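You operate a simulated robot arm through the tools that you are given. There is no shell and no other tool. Be economical: measure what you need, move in short steps, check, and stop when the job is done.

You are at the controls of a simulated robot arm. One attempt, no reset.

Task
Unclip the lunch carrier and lift off its lid and green tin.
Fine: both clips open, lid and tin down on the side counter, nothing spilt.
Where things are to end (x, y in the base frame): carrier lid within 0.06 m of [0.54, -0.01]; green lunch tin within 0.06 m of [0.65, 0.09].
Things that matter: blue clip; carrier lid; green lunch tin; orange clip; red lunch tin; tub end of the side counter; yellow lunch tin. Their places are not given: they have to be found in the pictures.

It is judged by the outcome, as a careful person would: the job done as asked, and still so three seconds after it is handed in. It fails if anything else is knocked over, pushed out of place, dropped, spilled or broken. A push-on lid holds only when it is set on centred and level and pressed home; a screw cap is set on level and turned clockwise until tight.

Robot
A 6-joint arm with a two-finger parallel gripper, fixed in place. Base frame: the origin is at the foot of the arm, x ahead of it, y to its left, z up; the work surface is at about z = 0.8. Units: m, rad, N and s.
With the tool pointing down near the work surface it reaches from about 0.26 to 0.68 m from the base axis. Its first joint turns from -1.152 to 1.152 rad. Payload 2.9 kg.
The TCP is the grasp point between the finger pads, 0.03 m short of the fingertips. In the tool frame z runs along the fingers and y along their closing line. The gripper opens to 0.11 m. The fingers are 0.02 m wide and 0.01 m thick; the gripper's body (0.048 by 0.112 m) begins 0.055 m behind the TCP.
Orientation is told as [roll, pitch, yaw] about the base's x, y, z axes, in that order, counted from this pose: with the fingers straight down and closing along the base's y, the tool's x points along the base's -x, its y along +y and its z along -z.

Tools
- The arm moves only by the tool step_arm. Its argument "motion" is a list of rows, each an object of numbers (a shift or turn left out is 0, a gripper value left out holds the last): "claw": the opening, from 0 (shut) to 1 (fully open); "dx", "dy", "dz": the shift along the tool's x, y, z in m; "ax", "ay", "az": the turn, a rotation vector about the tool's x, y, z in rad. In form: [{"claw": .., "dx": .., "dy": .., "dz": .., "ax": .., "ay": .., "az": ..}, ...]. A call has 1 to 20 rows; each row is the pose to reach, as a shift and turn from the pose commanded when the call began, along the tool's axes at that moment. Rows are played at 5 a second. More than 0.05 m and 0.15 rad between two rows, or a gripper value outside its range, and nothing of the call is played. A pose out of reach is approached as far as the arm can. The call stops where the force on the tool passes 40 N (or 10 N more than at its start, if that is more) or the arm is blocked; 0.2 s more then pass. Each finger travels about 0.108 m/s and halts on what it meets, pressing with about 45 N; the grip force reading is that of the motor and also rises with nothing between the fingers. The clock runs only during rows and for 0.2 s after the last one: add rows that repeat a pose to give the fingers time. The reply holds the time, the measured pose of the TCP, the force on the tool along the base axes, the opening and the grip force, in the units named above and with some noise, with the torque about the TCP (base axes, N m) and any sound that the robot's microphone picked up.
- Cameras (640 x 400 px; columns grow to the right, rows downward): "scene" is fixed at [0.0648, 0.4188, 1.4071]; the picture's right is [-0.87, -0.49, 0.00], its down [-0.18, 0.32, -0.93] and it looks along [0.45, -0.81, -0.36] (base axes); focal length 373 px, centre (320, 200). "wrist" rides on the gripper at [0.072, 0.017, -0.103] in the tool frame; the picture's right is [-0.23, 0.97, 0.00], its down [-0.76, -0.18, -0.62] and it looks along [-0.61, -0.14, 0.78] (tool axes); focal length 222 px, centre (320, 200).
- snapshot(camera): a new picture of that camera. The clock stands still meanwhile.
- measure_at(camera, pixels): there is no depth. For up to 12 entries [column, row, z] of the newest picture of that camera ("zoom" is the newest enlarged one), the place [x, y] in the base frame at which the ray of that pixel passes the height z, good to about 0.003 m. The clock stands still meanwhile.
- inspect(camera, box): a new picture of the part [left, top, right, bottom] of that camera's present view, enlarged. The clock stands still meanwhile.
- hand_in(): hands the job in; it is judged then, once.

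Work in short steps. Measure before you move; look again where a grasp or a placing could have gone wrong, and mend it. You have 80 turns and 38 pictures in all, those below and enlarged ones among them. Open the gripper and draw the arm clear of the work before you hand the job in, unless the task says otherwise; then end with one line.

The tools are called after ">>>" by a JSON object that holds its "method" and its "body". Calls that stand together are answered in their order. step_arm: Moves the arm, as the interface text tells. Its arguments: {"type":"object","properties":{"motion":{"type":"array"}},"required":["motion"]} The other tools are called the same way: snapshot (camera) takes a picture; measure_at (camera, pixels) gives the place at which the rays of pixels pass given heights; inspect (camera, box) takes an enlarged picture of a part of a camera's view; hand_in () hands the job in.

At the start:

```text
t: 0.0
position: [0.3332, -0.3146, 1.1936]
tcp_rot: [0.0, 0.001, 0.001]
wrist_force: [0.3, -0.1, 0.1]
torque: [-0.01, -0.01, 0.04]
gripper_width: 0.1101
finger_force: 0.0
```

scene: 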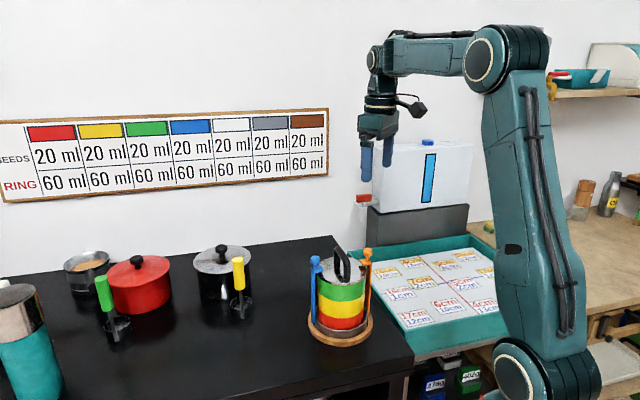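
wrist: 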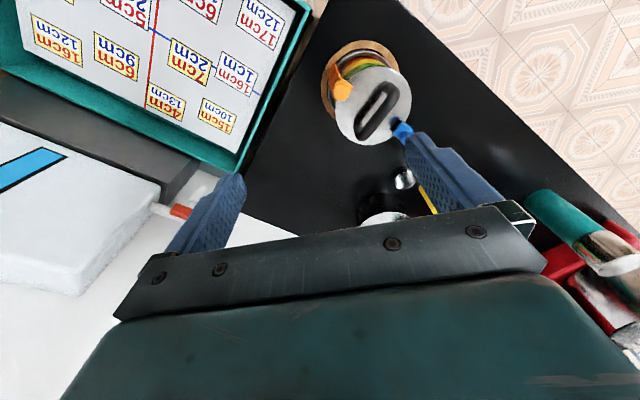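

The carrier with its clips shows at about (340,290) in the scene picture. I enlarge it to see how the clips are built.

>>> {"method": "inspect", "body": {"camera": "scene", "box": [280, 230, 400, 350]}}

>>> {"method": "inspect", "body": {"camera": "wrist", "box": [300, 20, 450, 160]}}

```text
3.33 times, centred on (340, 290) of scene
```

zoom: 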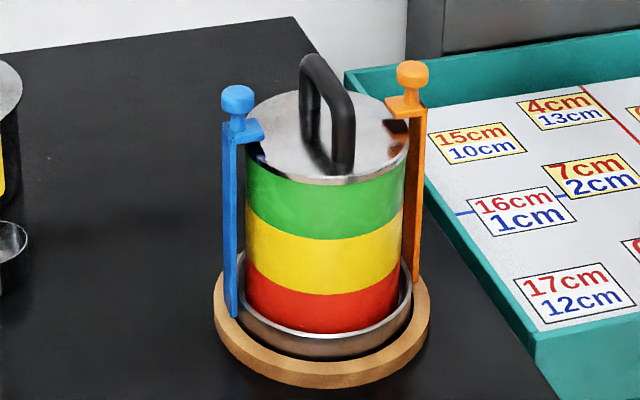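

```text
2.86 times, centred on (375, 90) of wrist
```

zoom: 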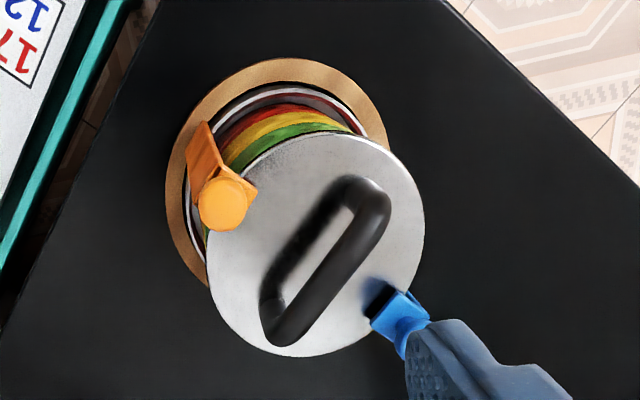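

I have lid centre at scene (342.7,271.4) and wrist-zoom (317,246), and the orange knob at scene (367.3,252.5) and wrist-zoom (225,205). Crossing the rays over several heights gives their positions.

>>> {"method": "measure_at", "body": {"camera": "scene", "pixels": [[342.7, 271.4, 0.9], [342.7, 271.4, 0.95], [342.7, 271.4, 1.0], [367.3, 252.5, 0.95], [367.3, 252.5, 1.0], [367.3, 252.5, 1.05], [315.1, 259.5, 0.95], [315.1, 259.5, 1.0], [315.1, 259.5, 1.05], [308, 314, 0.8], [372, 314, 0.8], [415, 355, 0.8]]}}

>>> {"method": "measure_at", "body": {"camera": "zoom", "pixels": [[317, 246, 0.9], [317, 246, 0.95], [317, 246, 1.0], [225, 205, 0.95], [225, 205, 1.0], [225, 205, 1.05], [400, 315, 0.95], [400, 315, 1.0], [375, 200, 1.0], [285, 320, 1.0], [165, 190, 0.82], [390, 130, 0.82]]}}

```text
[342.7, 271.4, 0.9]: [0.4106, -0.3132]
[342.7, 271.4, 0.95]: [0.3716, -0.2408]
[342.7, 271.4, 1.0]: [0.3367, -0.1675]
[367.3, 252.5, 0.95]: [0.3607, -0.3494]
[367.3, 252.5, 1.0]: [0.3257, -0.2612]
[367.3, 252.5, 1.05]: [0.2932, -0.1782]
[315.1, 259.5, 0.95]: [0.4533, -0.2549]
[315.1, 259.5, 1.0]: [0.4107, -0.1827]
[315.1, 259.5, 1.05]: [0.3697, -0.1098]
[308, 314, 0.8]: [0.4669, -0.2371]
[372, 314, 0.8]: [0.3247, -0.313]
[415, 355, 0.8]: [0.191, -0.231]
```

```text
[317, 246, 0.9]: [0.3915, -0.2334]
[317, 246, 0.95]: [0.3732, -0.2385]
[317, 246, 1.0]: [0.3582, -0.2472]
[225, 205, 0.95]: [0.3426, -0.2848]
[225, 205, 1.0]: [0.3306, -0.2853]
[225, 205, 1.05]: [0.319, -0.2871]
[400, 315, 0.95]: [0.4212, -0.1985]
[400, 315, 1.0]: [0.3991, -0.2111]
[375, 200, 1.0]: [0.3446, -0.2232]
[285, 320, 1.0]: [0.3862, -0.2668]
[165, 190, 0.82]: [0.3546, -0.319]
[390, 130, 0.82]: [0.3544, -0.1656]
```

The lid top is at z≈0.95 centred near (0.374,-0.241). The knobs are at z≈0.985, blue near (0.413,-0.20) and orange near (0.335,-0.286), and the handle lies square to the clip line. I turn the tool so its y runs along the clip line, shut the fingers and hover between the handle and the blue knob.

>>> {"method": "step_arm", "body": {"motion": [{"claw": 0, "dx": -0.01, "dy": 0.016, "dz": 0.01, "az": 0.14}, {"dx": -0.02, "dy": 0.032, "dz": 0.02, "az": 0.28}, {"dx": -0.03, "dy": 0.048, "dz": 0.03, "az": 0.42}, {"dx": -0.04, "dy": 0.064, "dz": 0.045, "az": 0.56}, {"dx": -0.05, "dy": 0.08, "dz": 0.06, "az": 0.7}, {"dx": -0.06, "dy": 0.095, "dz": 0.09, "az": 0.736}, {"dx": -0.06, "dy": 0.095, "dz": 0.09, "az": 0.736}]}}

>>> {"method": "snapshot", "body": {"camera": "wrist"}}

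>>> {"method": "inspect", "body": {"camera": "scene", "box": [270, 190, 430, 350]}}

```text
t: 1.6
position: [0.3932, -0.2201, 1.1038]
tcp_rot: [-0.001, -0.001, -0.736]
wrist_force: [0.6, -0.9, 0.0]
torque: [0.02, 0.0, -0.03]
gripper_width: 0.0
finger_force: 37.7
```

```text
33 pictures are left
```

wrist: 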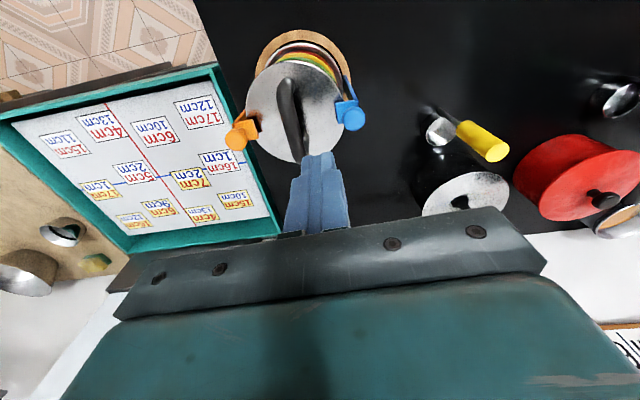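

```text
2.50 times, centred on (350, 270) of scene
```

zoom: 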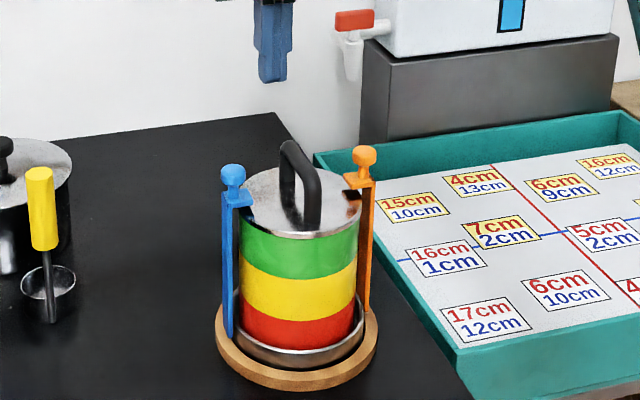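

The wrist view shows the blue knob at (350,117), the orange one at (238,137) and the lid centre near (295,112). I check their places from here.

>>> {"method": "measure_at", "body": {"camera": "wrist", "pixels": [[350, 117, 0.985], [238, 137, 0.985], [295, 112, 0.95], [345, 110, 0.95], [245, 112, 0.95], [293, 162, 0.95], [290, 82, 1.0], [302, 155, 1.0]]}}

>>> {"method": "measure_at", "body": {"camera": "zoom", "pixels": [[233, 172, 0.975], [233, 172, 0.985], [233, 172, 0.995], [364, 155, 0.975], [364, 155, 0.985], [364, 155, 0.995], [290, 145, 1.0], [312, 180, 1.0]]}}

```text
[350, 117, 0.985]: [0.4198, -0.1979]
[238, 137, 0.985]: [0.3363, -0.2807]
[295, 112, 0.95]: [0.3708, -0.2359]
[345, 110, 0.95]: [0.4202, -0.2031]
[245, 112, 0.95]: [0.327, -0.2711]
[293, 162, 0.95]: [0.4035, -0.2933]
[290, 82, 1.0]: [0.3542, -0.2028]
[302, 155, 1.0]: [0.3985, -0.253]
```

```text
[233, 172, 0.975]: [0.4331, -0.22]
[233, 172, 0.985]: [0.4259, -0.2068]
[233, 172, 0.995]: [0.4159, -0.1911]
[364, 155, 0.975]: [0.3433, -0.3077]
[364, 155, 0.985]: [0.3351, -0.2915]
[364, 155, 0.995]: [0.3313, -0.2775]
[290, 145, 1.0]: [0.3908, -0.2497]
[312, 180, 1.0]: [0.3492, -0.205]
```

The knobs come out at z≈0.99: blue (0.420,-0.199), orange (0.335,-0.283), so the carrier axis is near (0.377,-0.241). I go down between the handle and the blue knob, fingertips to about z 0.972.

>>> {"method": "step_arm", "body": {"motion": [{"claw": 0, "dx": 0.0, "dy": 0.004, "dz": 0.03, "az": 0.05}, {"dx": 0.0, "dy": 0.004, "dz": 0.06, "az": 0.05}, {"dy": 0.004, "dz": 0.08, "az": 0.05}, {"dy": 0.004, "dz": 0.1, "az": 0.05}, {"dy": 0.004, "dz": 0.1, "az": 0.05}]}}

>>> {"method": "inspect", "body": {"camera": "scene", "box": [290, 210, 410, 330]}}

```text
t: 2.8
position: [0.396, -0.2156, 1.0046]
tcp_rot: [0.0, 0.001, -0.785]
wrist_force: [0.8, -0.3, -0.3]
torque: [0.0, 0.0, -0.01]
gripper_width: 0.0002
finger_force: 37.9
```

```text
3.33 times, centred on (350, 270) of scene
```

zoom: 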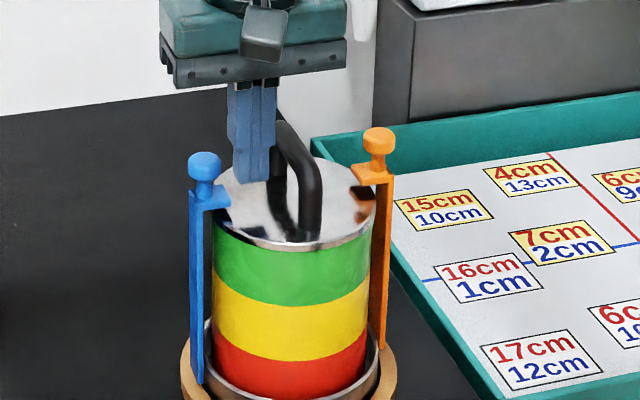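

The fingertips sit clear between handle and blue knob. I push outwards along tool y with a slight drop, watching the force.

>>> {"method": "step_arm", "body": {"motion": [{"claw": 0, "dx": -0.0045, "dy": 0.006, "dz": 0.004}, {"dx": -0.0045, "dy": 0.014, "dz": 0.004}, {"dx": -0.0045, "dy": 0.022, "dz": 0.004}, {"dx": -0.0045, "dy": 0.03, "dz": 0.005}, {"dx": -0.0045, "dy": 0.038, "dz": 0.007}, {"dx": -0.0045, "dy": 0.046, "dz": 0.01}, {"dx": -0.0045, "dy": 0.046, "dz": 0.01}]}}

>>> {"method": "inspect", "body": {"camera": "scene", "box": [290, 210, 410, 330]}}

```text
t: 4.4
position: [0.4307, -0.1885, 0.9933]
tcp_rot: [0.0, -0.001, -0.784]
wrist_force: [0.5, -1.0, -0.6]
torque: [0.03, 0.0, 0.02]
gripper_width: 0.0001
finger_force: 37.6
```

```text
3.33 times, centred on (350, 270) of scene
```

zoom: 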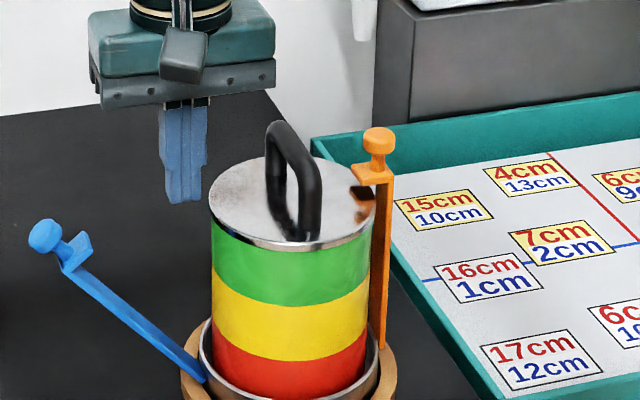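

The blue clip has swung open and stays there, leaning out. I lift over the handle and come down between the handle and the orange knob.

>>> {"method": "step_arm", "body": {"motion": [{"claw": 0, "dz": -0.04}, {"dz": -0.08}, {"dy": -0.04, "dz": -0.08}, {"dy": -0.08, "dz": -0.08}, {"dy": -0.104, "dz": -0.08}, {"dy": -0.104, "dz": -0.04}, {"dy": -0.104, "dz": 0.0}, {"dy": -0.104, "dz": 0.007}, {"dy": -0.104, "dz": 0.007}]}}

>>> {"method": "inspect", "body": {"camera": "scene", "box": [290, 210, 410, 330]}}

```text
t: 6.4
position: [0.3571, -0.2614, 0.9856]
tcp_rot: [0.0, 0.0, -0.786]
wrist_force: [0.9, -0.3, 0.4]
torque: [-0.04, 0.0, -0.01]
gripper_width: 0.0
finger_force: 37.8
```

```text
3.33 times, centred on (350, 270) of scene
```

zoom: 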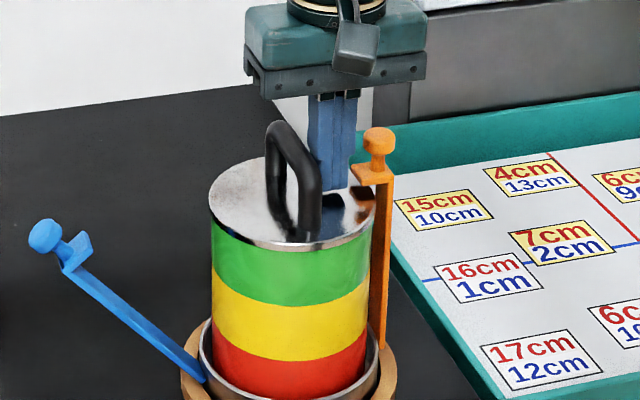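

The fingertips are between handle and orange clip, a bit low, so I raise 12 mm. Then I push outwards along -tool y.

>>> {"method": "step_arm", "body": {"motion": [{"claw": 0, "dy": 0.0, "dz": -0.012}, {"dy": -0.006, "dz": -0.012}, {"dy": -0.014, "dz": -0.012}, {"dy": -0.022, "dz": -0.012}, {"dy": -0.03, "dz": -0.011}, {"dy": -0.038, "dz": -0.009}, {"dy": -0.046, "dz": -0.006}, {"dy": -0.046, "dz": -0.006}]}}

>>> {"method": "inspect", "body": {"camera": "scene", "box": [290, 210, 410, 330]}}

```text
t: 8.2
position: [0.3257, -0.2936, 0.9928]
tcp_rot: [0.001, 0.0, -0.785]
wrist_force: [-0.5, 0.4, 0.4]
torque: [0.0, 0.01, 0.03]
gripper_width: 0.0
finger_force: 37.3
```

```text
3.33 times, centred on (350, 270) of scene
```

zoom: 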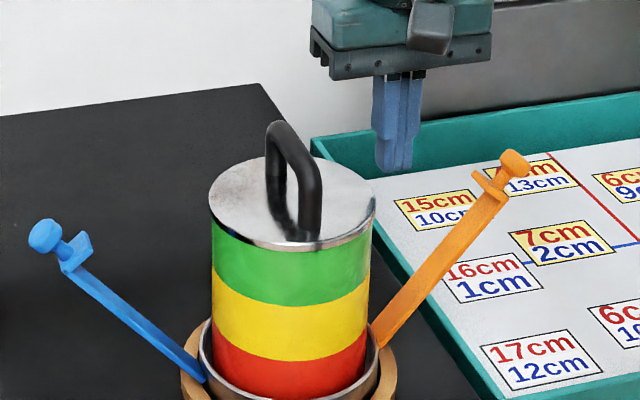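

Both clips are open. I rise, open the gripper halfway and centre over the handle, then look down with the wrist camera.

>>> {"method": "step_arm", "body": {"motion": [{"claw": 0, "dz": -0.045}, {"claw": 0.5, "dz": -0.09}, {"dy": 0.04, "dz": -0.1}, {"dy": 0.0735, "dz": -0.1}, {"dy": 0.0735, "dz": -0.1}]}}

>>> {"method": "snapshot", "body": {"camera": "wrist"}}

>>> {"method": "inspect", "body": {"camera": "scene", "box": [290, 210, 410, 330]}}

```text
t: 9.4
position: [0.3764, -0.2384, 1.0982]
tcp_rot: [0.0, 0.0, -0.786]
wrist_force: [0.1, -0.2, -0.3]
torque: [0.02, 0.0, -0.02]
gripper_width: 0.055
finger_force: 0.0
```

```text
27 pictures are left
```

wrist: 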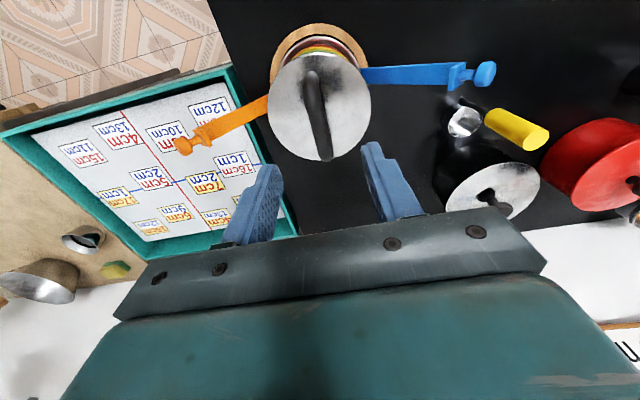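

```text
3.33 times, centred on (350, 270) of scene
```

zoom: 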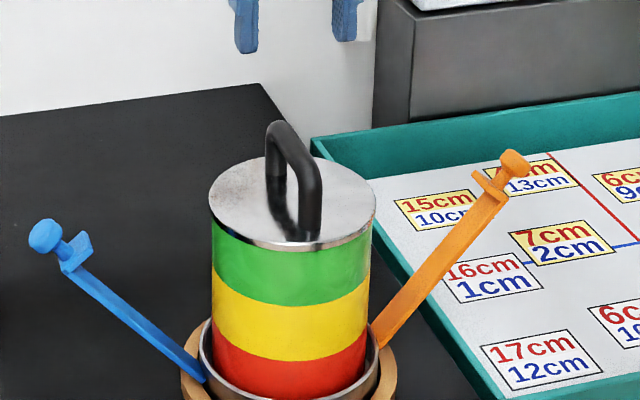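

The handle's top runs from (311,75) to (324,152) in the wrist picture and from (277,127) to (312,165) in the zoom. I cross those for its height and line.

>>> {"method": "measure_at", "body": {"camera": "wrist", "pixels": [[312, 78, 0.99], [312, 78, 1.005], [324, 152, 0.99], [324, 152, 1.005], [320, 104, 0.95], [270, 104, 0.95], [371, 100, 0.95]]}}

>>> {"method": "measure_at", "body": {"camera": "zoom", "pixels": [[277, 130, 0.98], [277, 130, 0.99], [277, 130, 1.005], [311, 165, 0.98], [311, 165, 0.99], [311, 165, 1.005], [291, 202, 0.95], [208, 200, 0.95], [376, 200, 0.95], [291, 157, 0.95], [291, 241, 0.95]]}}

```text
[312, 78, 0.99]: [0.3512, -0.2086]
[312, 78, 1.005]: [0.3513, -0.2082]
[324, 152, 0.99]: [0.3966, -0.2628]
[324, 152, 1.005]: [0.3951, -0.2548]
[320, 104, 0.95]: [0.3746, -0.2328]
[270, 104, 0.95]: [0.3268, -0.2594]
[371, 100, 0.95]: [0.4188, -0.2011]
```

```text
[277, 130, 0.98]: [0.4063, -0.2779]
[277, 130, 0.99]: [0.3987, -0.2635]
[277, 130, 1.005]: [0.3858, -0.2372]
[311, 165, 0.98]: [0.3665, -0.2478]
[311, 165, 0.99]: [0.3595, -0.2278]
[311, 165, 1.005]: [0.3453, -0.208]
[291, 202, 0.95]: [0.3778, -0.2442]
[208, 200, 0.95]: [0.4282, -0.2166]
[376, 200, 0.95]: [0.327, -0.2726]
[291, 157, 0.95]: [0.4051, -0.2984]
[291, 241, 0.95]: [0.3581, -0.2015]
```

The handle bar's top is near z 0.993 with its middle at about (0.375,-0.238), right under the TCP. I descend to z≈0.989 and close on it.

>>> {"method": "step_arm", "body": {"motion": [{"claw": 0.5, "dz": 0.04}, {"dz": 0.08}, {"dz": 0.1}, {"dz": 0.109}, {"dz": 0.109}, {"claw": 0, "dz": 0.109}, {"dz": 0.109}, {"dz": 0.109}, {"dz": 0.109}]}}

```text
t: 11.4
position: [0.3786, -0.2397, 0.9829]
tcp_rot: [-0.001, 0.0, -0.784]
wrist_force: [0.1, -0.1, 0.1]
torque: [-0.01, 0.0, 0.0]
gripper_width: 0.0148
finger_force: 45.2
```

The grip holds the bar at 15 mm. I lift slowly straight up and look.

>>> {"method": "step_arm", "body": {"motion": [{"claw": 0, "dz": -0.005}, {"dz": -0.01}, {"dz": -0.02}, {"dz": -0.04}, {"dz": -0.07}, {"dz": -0.1}, {"dz": -0.1}]}}

>>> {"method": "inspect", "body": {"camera": "scene", "box": [270, 170, 430, 330]}}

```text
t: 13.0
position: [0.3762, -0.2426, 1.0843]
tcp_rot: [0.0, 0.001, -0.784]
wrist_force: [0.0, 0.3, -0.1]
torque: [0.0, 0.01, -0.01]
gripper_width: 0.0147
finger_force: 44.6
```

```text
2.50 times, centred on (350, 250) of scene
```

zoom: 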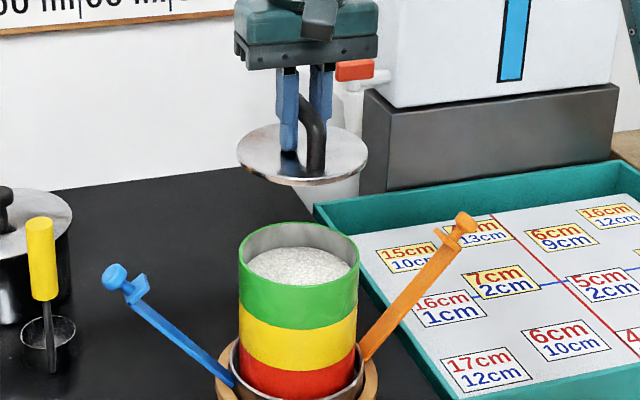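

The lid is up and level, and the green tin holds rice below its rim. Before carrying I check the blue clip's resting knob (zoom (115,275)) and the counter's free area against the placing spot.

>>> {"method": "measure_at", "body": {"camera": "zoom", "pixels": [[115, 275, 0.88], [115, 275, 0.9], [115, 275, 0.92], [44, 365, 0.8], [40, 200, 0.9], [40, 200, 0.95], [298, 250, 0.94], [237, 250, 0.94], [359, 250, 0.94], [298, 223, 0.94], [298, 280, 0.94]]}}

>>> {"method": "snapshot", "body": {"camera": "scene"}}

```text
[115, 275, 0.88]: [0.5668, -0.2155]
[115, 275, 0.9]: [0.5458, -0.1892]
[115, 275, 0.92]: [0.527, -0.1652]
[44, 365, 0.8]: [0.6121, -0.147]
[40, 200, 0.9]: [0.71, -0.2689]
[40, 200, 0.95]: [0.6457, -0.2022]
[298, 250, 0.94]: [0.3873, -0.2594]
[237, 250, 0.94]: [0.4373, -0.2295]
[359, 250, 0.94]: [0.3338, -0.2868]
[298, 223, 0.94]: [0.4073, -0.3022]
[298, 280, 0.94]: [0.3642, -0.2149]
```

```text
24 pictures are left
```

scene: 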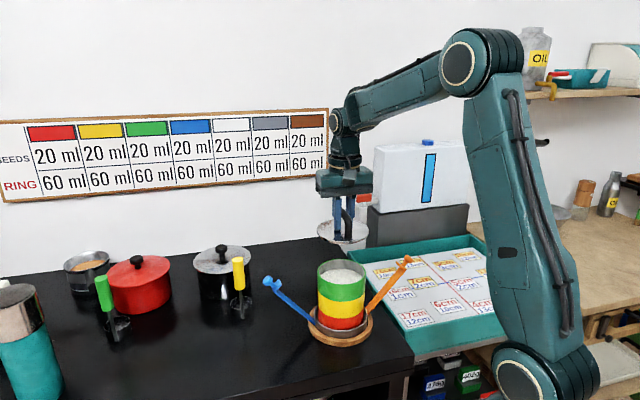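

The open blue knob sits near (0.505,-0.115, 0.94), well below the lid's carrying height and clear of the placing spot. I carry the lid to above (0.543,-0.005).

>>> {"method": "step_arm", "body": {"motion": [{"claw": 0, "dx": 0.005, "dy": 0.03}, {"dx": 0.012, "dy": 0.07}, {"dx": 0.019, "dy": 0.11}, {"dx": 0.026, "dy": 0.15}, {"dx": 0.033, "dy": 0.19}, {"dx": 0.04, "dy": 0.23}, {"dx": 0.047, "dy": 0.265}, {"dx": 0.05, "dy": 0.286}, {"dx": 0.05, "dy": 0.286}, {"dx": 0.05, "dy": 0.286, "dz": 0.04}, {"dx": 0.05, "dy": 0.286, "dz": 0.08}, {"dx": 0.05, "dy": 0.286, "dz": 0.12}, {"dx": 0.05, "dy": 0.286, "dz": 0.16}, {"dx": 0.05, "dy": 0.286, "dz": 0.18}, {"dx": 0.05, "dy": 0.286, "dz": 0.18}]}}

>>> {"method": "snapshot", "body": {"camera": "scene"}}

```text
t: 16.2
position: [0.5433, -0.0045, 0.9049]
tcp_rot: [-0.001, 0.0, -0.785]
wrist_force: [0.4, 0.3, -0.7]
torque: [-0.02, 0.01, 0.01]
gripper_width: 0.0145
finger_force: 45.5
```

```text
23 pictures are left
```

scene: 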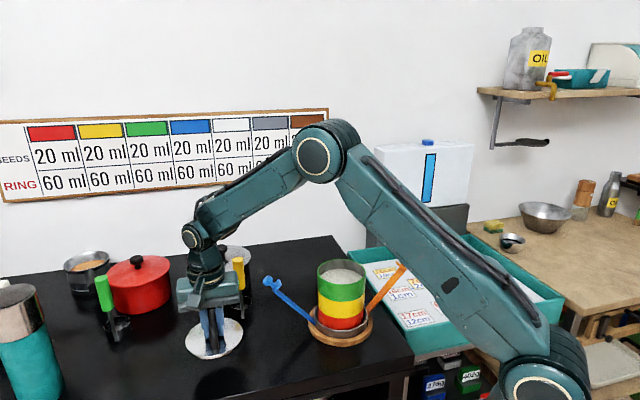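

The lid hangs level over the clear counter. I lower it to just above the expected contact and then creep.

>>> {"method": "step_arm", "body": {"motion": [{"claw": 0, "dz": 0.02}, {"dz": 0.04}, {"dz": 0.052}, {"dz": 0.055}, {"dz": 0.058}, {"dz": 0.06}, {"dz": 0.06}]}}

>>> {"method": "inspect", "body": {"camera": "scene", "box": [130, 270, 290, 400]}}

```text
t: 17.8
position: [0.5443, -0.0047, 0.8437]
tcp_rot: [0.0, 0.0, -0.786]
wrist_force: [-0.6, 0.6, -0.6]
torque: [0.02, -0.02, -0.02]
gripper_width: 0.0148
finger_force: 45.0
```

```text
3.08 times, centred on (210, 335) of scene
```

zoom: 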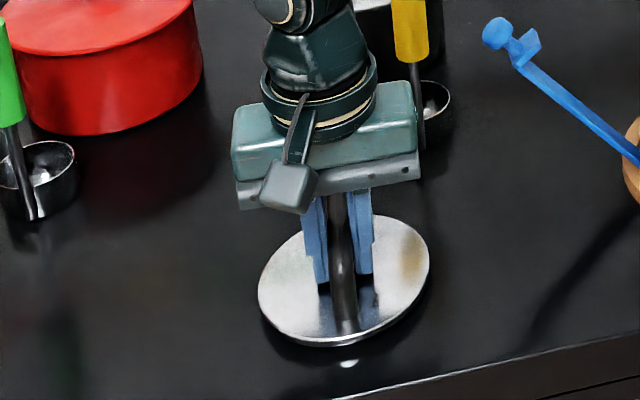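

Still just above the counter with no contact force. I creep down in 2 mm steps.

>>> {"method": "step_arm", "body": {"motion": [{"claw": 0, "dz": 0.002}, {"dz": 0.004}, {"dz": 0.006}, {"dz": 0.006}]}}

```text
t: 18.8
position: [0.5462, -0.0048, 0.8426]
tcp_rot: [0.006, -0.006, -0.786]
wrist_force: [-0.5, -0.2, 3.0]
torque: [-0.05, -0.02, 0.03]
gripper_width: 0.0145
finger_force: 44.8
stopped in row 4: the force on the tool passed its limit at 41 N (the readings are from after the stop); the commanded pose is now the measured one
```

Contact with the counter at z 0.8426. I open the fingers and rise straight up.

>>> {"method": "step_arm", "body": {"motion": [{"claw": 0.4}, {"claw": 0.4}, {"claw": 0.4, "dz": -0.02}, {"dz": -0.06}, {"dz": -0.11}, {"dz": -0.15}, {"dz": -0.2}, {"dz": -0.24}, {"dz": -0.24}]}}

>>> {"method": "inspect", "body": {"camera": "scene", "box": [180, 240, 400, 380]}}

>>> {"method": "inspect", "body": {"camera": "scene", "box": [300, 250, 380, 350]}}

```text
t: 20.8
position: [0.5422, -0.0054, 1.0803]
tcp_rot: [0.004, -0.006, -0.788]
wrist_force: [0.7, -0.9, 0.9]
torque: [0.02, -0.04, 0.0]
gripper_width: 0.0438
finger_force: 0.1
```

```text
2.86 times, centred on (290, 310) of scene
```

zoom: 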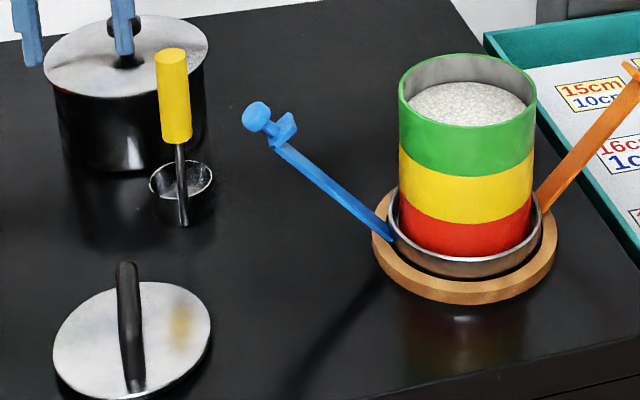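

```text
4.00 times, centred on (340, 300) of scene
```

zoom: 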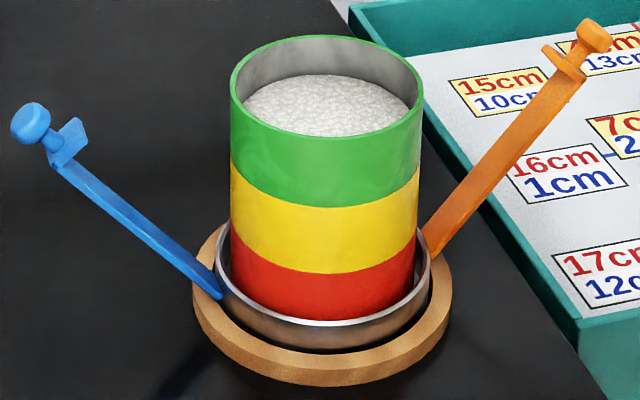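

The lid stands flat on the counter. The tin looks about 0.108 m across, nearly the gripper's full opening, so I hover over it fully open, turned so the closing line is along base x, and judge the fit.

>>> {"method": "step_arm", "body": {"motion": [{"claw": 1, "dx": -0.006, "dy": -0.035, "az": 0.1}, {"dx": -0.013, "dy": -0.07, "az": 0.2}, {"dx": -0.019, "dy": -0.105, "az": 0.3}, {"dx": -0.025, "dy": -0.14, "az": 0.4}, {"dx": -0.032, "dy": -0.175, "az": 0.5}, {"dx": -0.038, "dy": -0.21, "az": 0.6}, {"dx": -0.045, "dy": -0.25, "az": 0.7}, {"dx": -0.051, "dy": -0.283, "az": 0.785}, {"dx": -0.051, "dy": -0.283, "az": 0.785, "dz": 0.03}, {"dx": -0.051, "dy": -0.283, "az": 0.785, "dz": 0.06}, {"dx": -0.051, "dy": -0.283, "az": 0.785, "dz": 0.06}]}}

>>> {"method": "snapshot", "body": {"camera": "wrist"}}

>>> {"method": "inspect", "body": {"camera": "scene", "box": [280, 210, 410, 330]}}

```text
t: 23.1
position: [0.3782, -0.2406, 1.0186]
tcp_rot: [0.007, 0.0, -1.571]
wrist_force: [-0.2, 0.3, 0.4]
torque: [0.0, -0.02, -0.03]
gripper_width: 0.11
finger_force: 0.0
```

```text
19 pictures are left
```

wrist: 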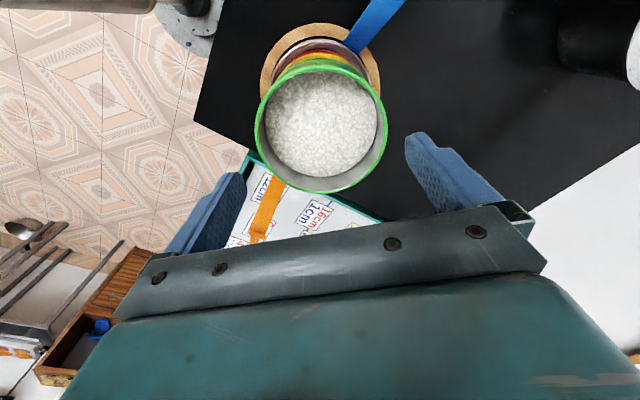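

```text
3.33 times, centred on (345, 270) of scene
```

zoom: 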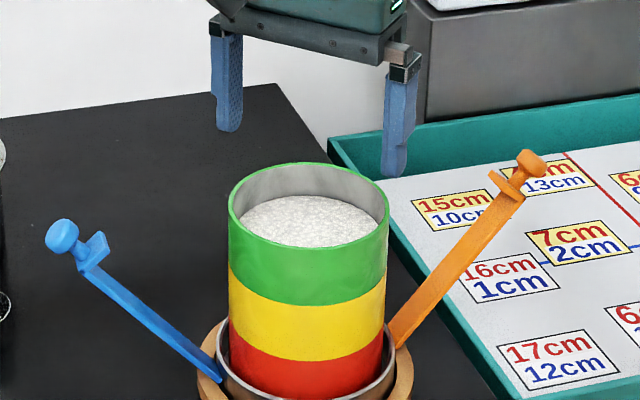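

The rim shows at wrist columns 255 to 388, top row 62 and bottom row 192. I measure the rim's outline in both views.

>>> {"method": "measure_at", "body": {"camera": "wrist", "pixels": [[255, 133, 0.945], [388, 118, 0.945], [325, 192, 0.945], [318, 61, 0.945], [255, 133, 0.935], [388, 118, 0.935], [325, 192, 0.935], [318, 61, 0.935]]}}

>>> {"method": "measure_at", "body": {"camera": "zoom", "pixels": [[228, 205, 0.945], [390, 205, 0.945], [309, 162, 0.945], [309, 249, 0.945], [228, 205, 0.935], [390, 205, 0.935], [309, 162, 0.935], [309, 249, 0.935]]}}

```text
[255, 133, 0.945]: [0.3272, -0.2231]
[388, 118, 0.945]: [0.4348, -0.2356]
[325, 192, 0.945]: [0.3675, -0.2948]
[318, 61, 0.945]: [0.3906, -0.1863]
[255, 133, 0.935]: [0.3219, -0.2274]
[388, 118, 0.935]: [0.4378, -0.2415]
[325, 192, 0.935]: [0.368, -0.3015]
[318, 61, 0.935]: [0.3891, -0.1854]
```

```text
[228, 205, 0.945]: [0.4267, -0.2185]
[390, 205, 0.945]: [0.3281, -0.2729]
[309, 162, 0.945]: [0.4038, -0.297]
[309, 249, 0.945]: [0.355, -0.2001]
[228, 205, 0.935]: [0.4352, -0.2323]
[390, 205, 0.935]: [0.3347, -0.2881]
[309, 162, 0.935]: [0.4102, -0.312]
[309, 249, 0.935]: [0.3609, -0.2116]
```

The rim is about 0.11 m across at z≈0.947 centred on (0.379,-0.241), too wide to span. Rice lies ~2 cm below the rim, so I'll pinch the wall on the -x side. I move above (0.3255,-0.241) with a 5 cm opening.

>>> {"method": "step_arm", "body": {"motion": [{"claw": 0.45, "dy": -0.025, "dz": -0.01, "ay": -0.007}, {"dy": -0.0527, "dz": -0.01, "ay": -0.007}, {"dy": -0.0527, "dz": 0.01, "ay": -0.007}, {"dy": -0.0527, "dz": 0.018, "ay": -0.007}, {"dy": -0.0527, "dz": 0.018, "ay": -0.007}]}}

>>> {"method": "inspect", "body": {"camera": "scene", "box": [290, 210, 410, 330]}}

>>> {"method": "snapshot", "body": {"camera": "wrist"}}

```text
t: 24.4
position: [0.3273, -0.2397, 1.0033]
tcp_rot: [0.006, -0.006, -1.572]
wrist_force: [0.5, 0.5, 0.3]
torque: [0.0, -0.02, 0.01]
gripper_width: 0.0499
finger_force: 0.0
```

```text
3.33 times, centred on (350, 270) of scene
```

zoom: 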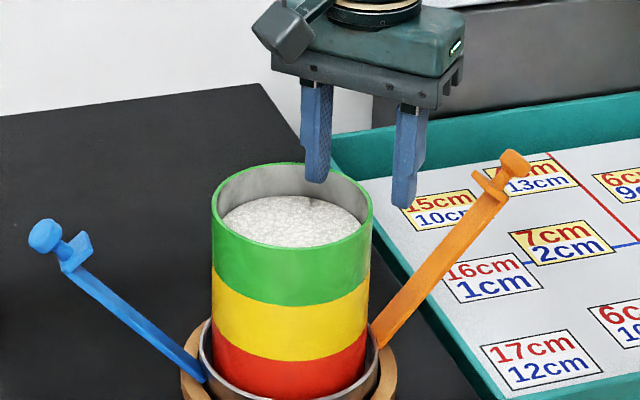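

```text
16 pictures are left
```

wrist: 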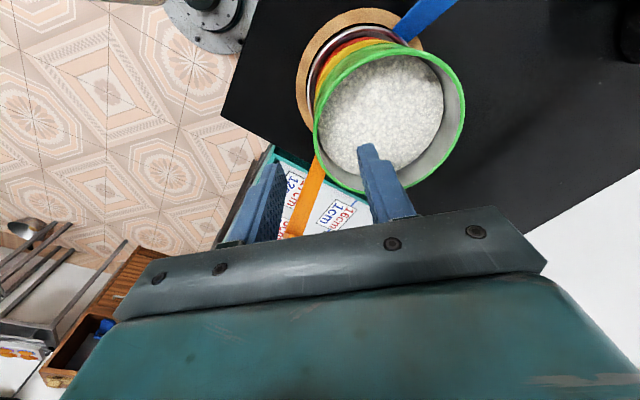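

The inner finger hangs over the rice and the outer one outside the wall, with the wall about midway. I lower the tips to ~1.8 cm below the rim.

>>> {"method": "step_arm", "body": {"motion": [{"claw": 0.45, "dz": 0.015, "ax": 0.006, "ay": 0.006}, {"dz": 0.03, "ax": 0.006, "ay": 0.006}, {"dz": 0.038, "ax": 0.006, "ay": 0.006}, {"dz": 0.044, "ax": 0.006, "ay": 0.006}, {"dz": 0.044, "ax": 0.006, "ay": 0.006}]}}

>>> {"method": "inspect", "body": {"camera": "scene", "box": [310, 230, 390, 310]}}

>>> {"method": "inspect", "body": {"camera": "wrist", "box": [220, 30, 480, 220]}}

```text
t: 25.6
position: [0.3267, -0.2389, 0.9572]
tcp_rot: [0.0, -0.002, -1.574]
wrist_force: [0.1, 0.5, 0.7]
torque: [-0.01, -0.04, -0.02]
gripper_width: 0.0494
finger_force: 0.1
```

```text
5.00 times, centred on (350, 270) of scene
```

zoom: 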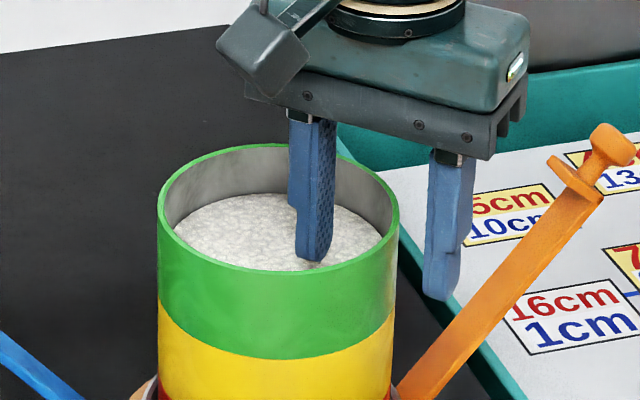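

```text
2.11 times, centred on (350, 125) of wrist
```

zoom: 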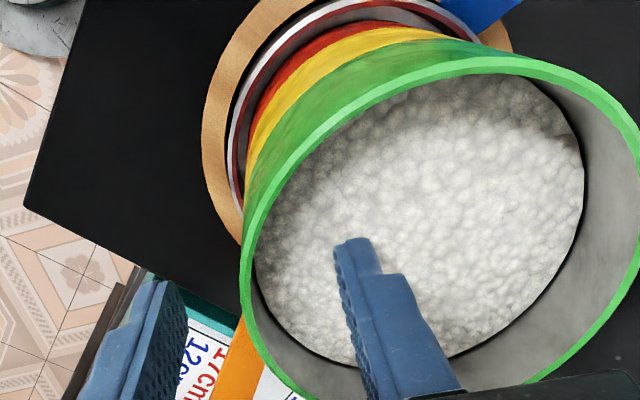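

Both tips straddle the wall, clear of the rice. I close in stages, watching the force to see which finger touches first.

>>> {"method": "step_arm", "body": {"motion": [{"claw": 0.3}, {"claw": 0.2}, {"claw": 0.13}, {"claw": 0.13}]}}

>>> {"method": "inspect", "body": {"camera": "wrist", "box": [220, 30, 480, 220]}}

```text
t: 26.6
position: [0.3271, -0.2403, 0.959]
tcp_rot: [0.0, -0.001, -1.571]
wrist_force: [0.2, -0.9, -0.5]
torque: [-0.02, 0.02, -0.02]
gripper_width: 0.0141
finger_force: 0.1
```

```text
2.11 times, centred on (350, 125) of wrist
```

zoom: 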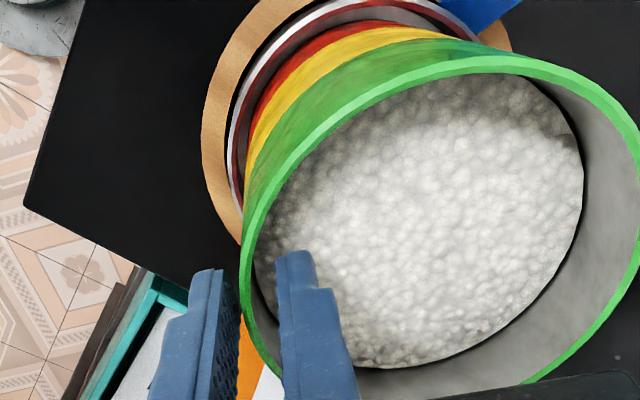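

The wall is between the two pads without contact at 14 mm opening. I close fully.

>>> {"method": "step_arm", "body": {"motion": [{"claw": 0.08}, {"claw": 0.0}, {"claw": 0.0}, {"claw": 0.0}]}}

```text
t: 27.6
position: [0.3276, -0.2402, 0.9579]
tcp_rot: [0.0, -0.003, -1.572]
wrist_force: [-0.5, 0.7, 0.9]
torque: [0.21, 0.02, 0.02]
gripper_width: 0.0012
finger_force: 41.5
```

The opening reads 1.2 mm with grip force, so the thin wall seems held. I lift slowly by 2 cm and check.

>>> {"method": "step_arm", "body": {"motion": [{"claw": 0, "dz": -0.002}, {"dz": -0.005}, {"dz": -0.009}, {"dz": -0.014}, {"dz": -0.02}, {"dz": -0.02}]}}

>>> {"method": "inspect", "body": {"camera": "scene", "box": [290, 220, 400, 330]}}

```text
t: 28.9
position: [0.3279, -0.2407, 0.9775]
tcp_rot: [0.0, -0.001, -1.573]
wrist_force: [0.3, -0.7, -1.2]
torque: [0.02, 0.12, 0.0]
gripper_width: 0.0015
finger_force: 41.2
```

```text
3.64 times, centred on (345, 275) of scene
```

zoom: 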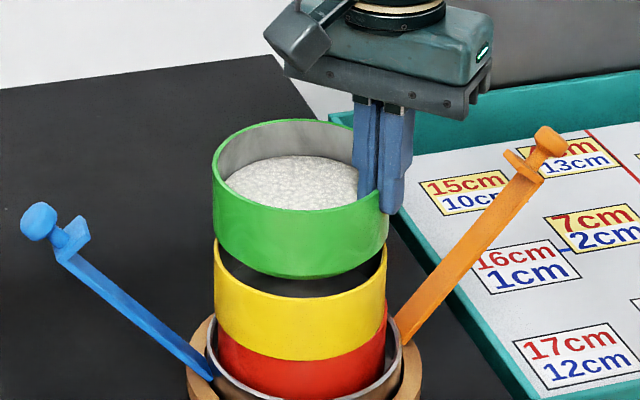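

The green tin is off and level (torque 0.12 N m), the yellow and red tins stay put. I raise it gently to clear the clips.

>>> {"method": "step_arm", "body": {"motion": [{"claw": 0, "dz": -0.01}, {"dz": -0.025}, {"dz": -0.04}, {"dz": -0.055}, {"dz": -0.07}, {"dz": -0.083}, {"dz": -0.09}, {"dz": -0.09}]}}

>>> {"method": "step_arm", "body": {"motion": [{"claw": 0, "dx": 0.006, "dy": 0.005}, {"dx": 0.018, "dy": 0.014}, {"dx": 0.036, "dy": 0.029}, {"dx": 0.056, "dy": 0.045}, {"dx": 0.076, "dy": 0.061}, {"dx": 0.096, "dy": 0.077}, {"dx": 0.116, "dy": 0.093}, {"dx": 0.136, "dy": 0.109}, {"dx": 0.156, "dy": 0.125}, {"dx": 0.17, "dy": 0.136}, {"dx": 0.176, "dy": 0.141}, {"dx": 0.176, "dy": 0.141}]}}

>>> {"method": "snapshot", "body": {"camera": "scene"}}

```text
t: 30.8
position: [0.3293, -0.2409, 1.0697]
tcp_rot: [0.001, -0.001, -1.573]
wrist_force: [-0.3, -0.4, -1.5]
torque: [-0.04, 0.08, 0.03]
gripper_width: 0.0015
finger_force: 41.3
```

```text
t: 33.4
position: [0.4695, -0.0643, 1.0681]
tcp_rot: [0.0, -0.002, -1.573]
wrist_force: [0.0, 1.0, -2.4]
torque: [-0.01, 0.14, -0.03]
gripper_width: 0.0012
finger_force: 41.0
```

```text
11 pictures are left
```

scene: 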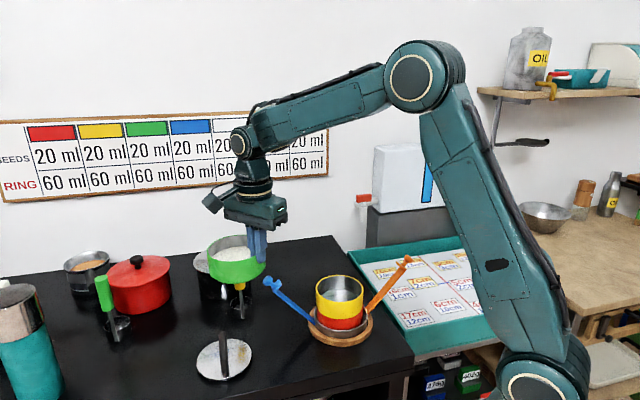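

The tin rides level over the counter. I carry it the rest of the way, to TCP (0.597,0.098).

>>> {"method": "step_arm", "body": {"motion": [{"claw": 0, "dx": 0.006, "dy": 0.005}, {"dx": 0.018, "dy": 0.014}, {"dx": 0.036, "dy": 0.028}, {"dx": 0.056, "dy": 0.044}, {"dx": 0.076, "dy": 0.06}, {"dx": 0.096, "dy": 0.076}, {"dx": 0.116, "dy": 0.092}, {"dx": 0.136, "dy": 0.107}, {"dx": 0.152, "dy": 0.12}, {"dx": 0.162, "dy": 0.128}, {"dx": 0.162, "dy": 0.128}]}}

>>> {"method": "step_arm", "body": {"motion": [{"claw": 0, "dz": 0.01}, {"dz": 0.03}, {"dz": 0.05}, {"dz": 0.07}, {"dz": 0.09}, {"dz": 0.11}, {"dz": 0.13}, {"dz": 0.15}, {"dz": 0.165}, {"dz": 0.175}, {"dz": 0.175}]}}

>>> {"method": "snapshot", "body": {"camera": "scene"}}

```text
t: 35.8
position: [0.5969, 0.0974, 1.0692]
tcp_rot: [0.0, -0.002, -1.573]
wrist_force: [-0.9, -0.3, -1.2]
torque: [-0.01, 0.1, -0.01]
gripper_width: 0.0014
finger_force: 41.6
```

```text
t: 38.1
position: [0.5963, 0.0954, 0.8916]
tcp_rot: [0.001, -0.002, -1.571]
wrist_force: [-0.3, 0.4, -2.8]
torque: [0.01, 0.13, 0.01]
gripper_width: 0.0013
finger_force: 41.9
```

```text
10 pictures are left
```

scene: 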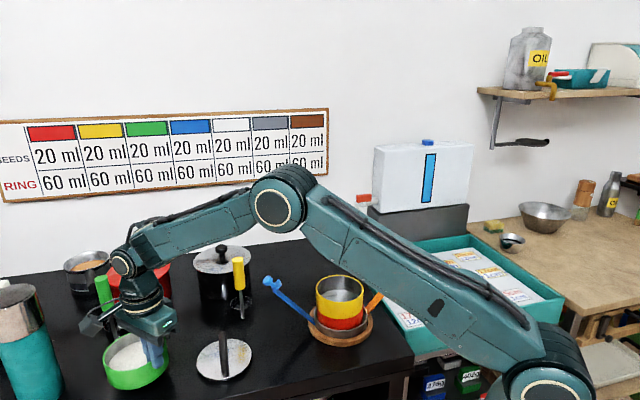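

The tin is over its spot, clear of the lid and the other items. I lower it to near contact, then creep in small steps.

>>> {"method": "step_arm", "body": {"motion": [{"claw": 0, "dz": 0.008}, {"dz": 0.018}, {"dz": 0.025}, {"dz": 0.028}, {"dz": 0.028}]}}

>>> {"method": "inspect", "body": {"camera": "scene", "box": [80, 290, 270, 400]}}

```text
t: 39.4
position: [0.5973, 0.0971, 0.865]
tcp_rot: [0.001, -0.002, -1.572]
wrist_force: [0.0, -0.1, -0.7]
torque: [0.0, 0.04, 0.0]
gripper_width: 0.0015
finger_force: 41.3
```

```text
3.37 times, centred on (175, 345) of scene
```

zoom: 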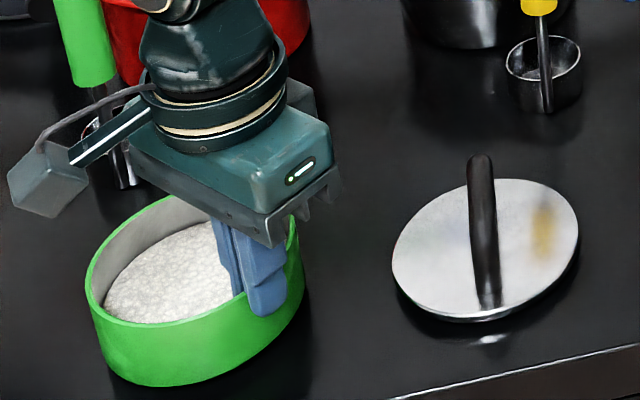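

The torque has fallen to 0.04 N m, so the far side may be just touching. I go down 1.5 mm at a time.

>>> {"method": "step_arm", "body": {"motion": [{"claw": 0, "dz": 0.0015}, {"dz": 0.003}, {"dz": 0.003}]}}

>>> {"method": "step_arm", "body": {"motion": [{"claw": 0, "dz": 0.0015}, {"dz": 0.003}, {"dz": 0.003}]}}

```text
t: 40.1
position: [0.5969, 0.0978, 0.8639]
tcp_rot: [0.003, -0.002, -1.57]
wrist_force: [-5.0, 0.6, 20.0]
torque: [0.45, 0.17, 0.11]
gripper_width: 0.0016
finger_force: 41.5
```

```text
t: 40.7
position: [0.599, 0.0969, 0.8635]
tcp_rot: [0.005, -0.001, -1.571]
wrist_force: [0.0, -0.4, 3.3]
torque: [-0.06, 0.07, 0.04]
gripper_width: 0.0014
finger_force: 41.3
stopped in row 2: the force on the tool passed its limit at 40 N (the readings are from after the stop); the commanded pose is now the measured one
```

The tin is down, with firm contact at TCP z 0.8635. I open slightly, check, then rise.

>>> {"method": "step_arm", "body": {"motion": [{"claw": 0.05}, {"claw": 0.12}, {"claw": 0.2}, {"claw": 0.2}, {"claw": 0.2, "dz": -0.01}, {"dz": -0.03}, {"dz": -0.06}, {"dz": -0.1}, {"dz": -0.14}, {"dz": -0.18}, {"dz": -0.18}]}}

>>> {"method": "step_arm", "body": {"motion": [{"claw": 0.2, "dy": -0.04, "dz": -0.03}, {"dy": -0.08, "dz": -0.05}, {"dy": -0.12, "dz": -0.05}, {"dy": -0.16, "dz": -0.05}, {"dy": -0.2, "dz": -0.05}, {"dy": -0.2, "dz": -0.05}]}}

>>> {"method": "snapshot", "body": {"camera": "scene"}}

```text
t: 43.1
position: [0.5968, 0.0974, 1.0409]
tcp_rot: [0.003, -0.002, -1.571]
wrist_force: [0.8, 0.5, -0.7]
torque: [0.04, 0.01, 0.03]
gripper_width: 0.022
finger_force: 0.1
```

```text
t: 44.5
position: [0.3979, 0.0991, 1.0937]
tcp_rot: [0.002, -0.002, -1.571]
wrist_force: [0.4, -1.0, 0.3]
torque: [-0.02, 0.03, -0.01]
gripper_width: 0.0218
finger_force: 0.1
```

```text
8 pictures are left
```

scene: 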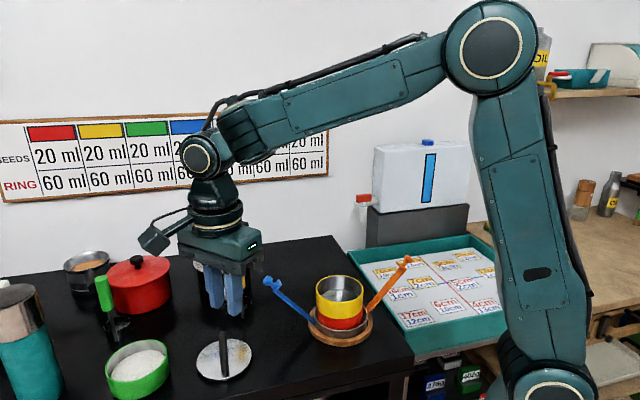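

Both stand upright on the counter, and the clips are still open. I check the final places and look for spilt rice.

>>> {"method": "inspect", "body": {"camera": "scene", "box": [80, 310, 270, 400]}}

>>> {"method": "measure_at", "body": {"camera": "scene", "pixels": [[224, 358, 0.81], [138, 368, 0.853]]}}

>>> {"method": "inspect", "body": {"camera": "scene", "box": [250, 240, 420, 350]}}

```text
3.37 times, centred on (175, 355) of scene
```

zoom: 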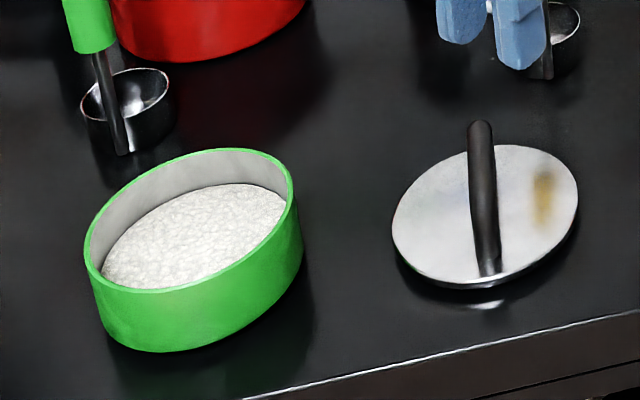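

```text
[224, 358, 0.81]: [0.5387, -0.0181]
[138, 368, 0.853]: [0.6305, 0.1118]
```

```text
3.64 times, centred on (335, 295) of scene
```

zoom: 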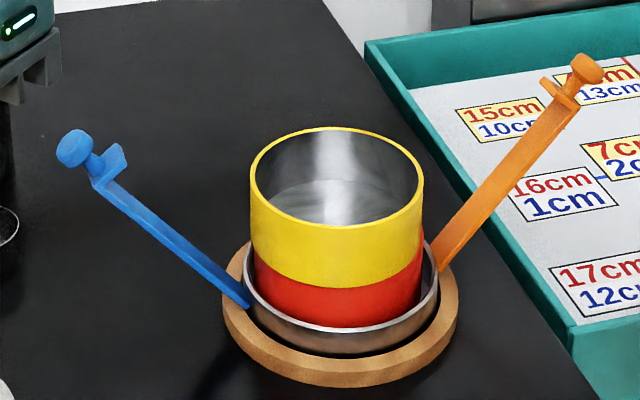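

Lid is at about (0.54,-0.01) and the tin at about (0.65,0.10), both upright, nothing spilt, the other tins in place. I open the gripper, draw up and hand in.

>>> {"method": "step_arm", "body": {"motion": [{"claw": 0.6, "dz": -0.03}, {"claw": 1, "dz": -0.06}, {"claw": 1, "dz": -0.06}, {"claw": 1, "dz": -0.06}, {"claw": 1, "dz": -0.06}]}}

>>> {"method": "hand_in", "body": {}}

```text
t: 45.7
position: [0.3988, 0.0966, 1.1531]
tcp_rot: [0.002, -0.001, -1.571]
wrist_force: [-0.2, -0.4, -0.2]
torque: [0.03, 0.01, 0.01]
gripper_width: 0.1099
finger_force: 0.1
```

```text
The job is handed in.
```

Both clips are open, and the lid (about [0.54, -0.01]) and green tin (about [0.65, 0.10]) are down on the side counter; the last pictures showed nothing spilt and the yellow and red tins still in place.
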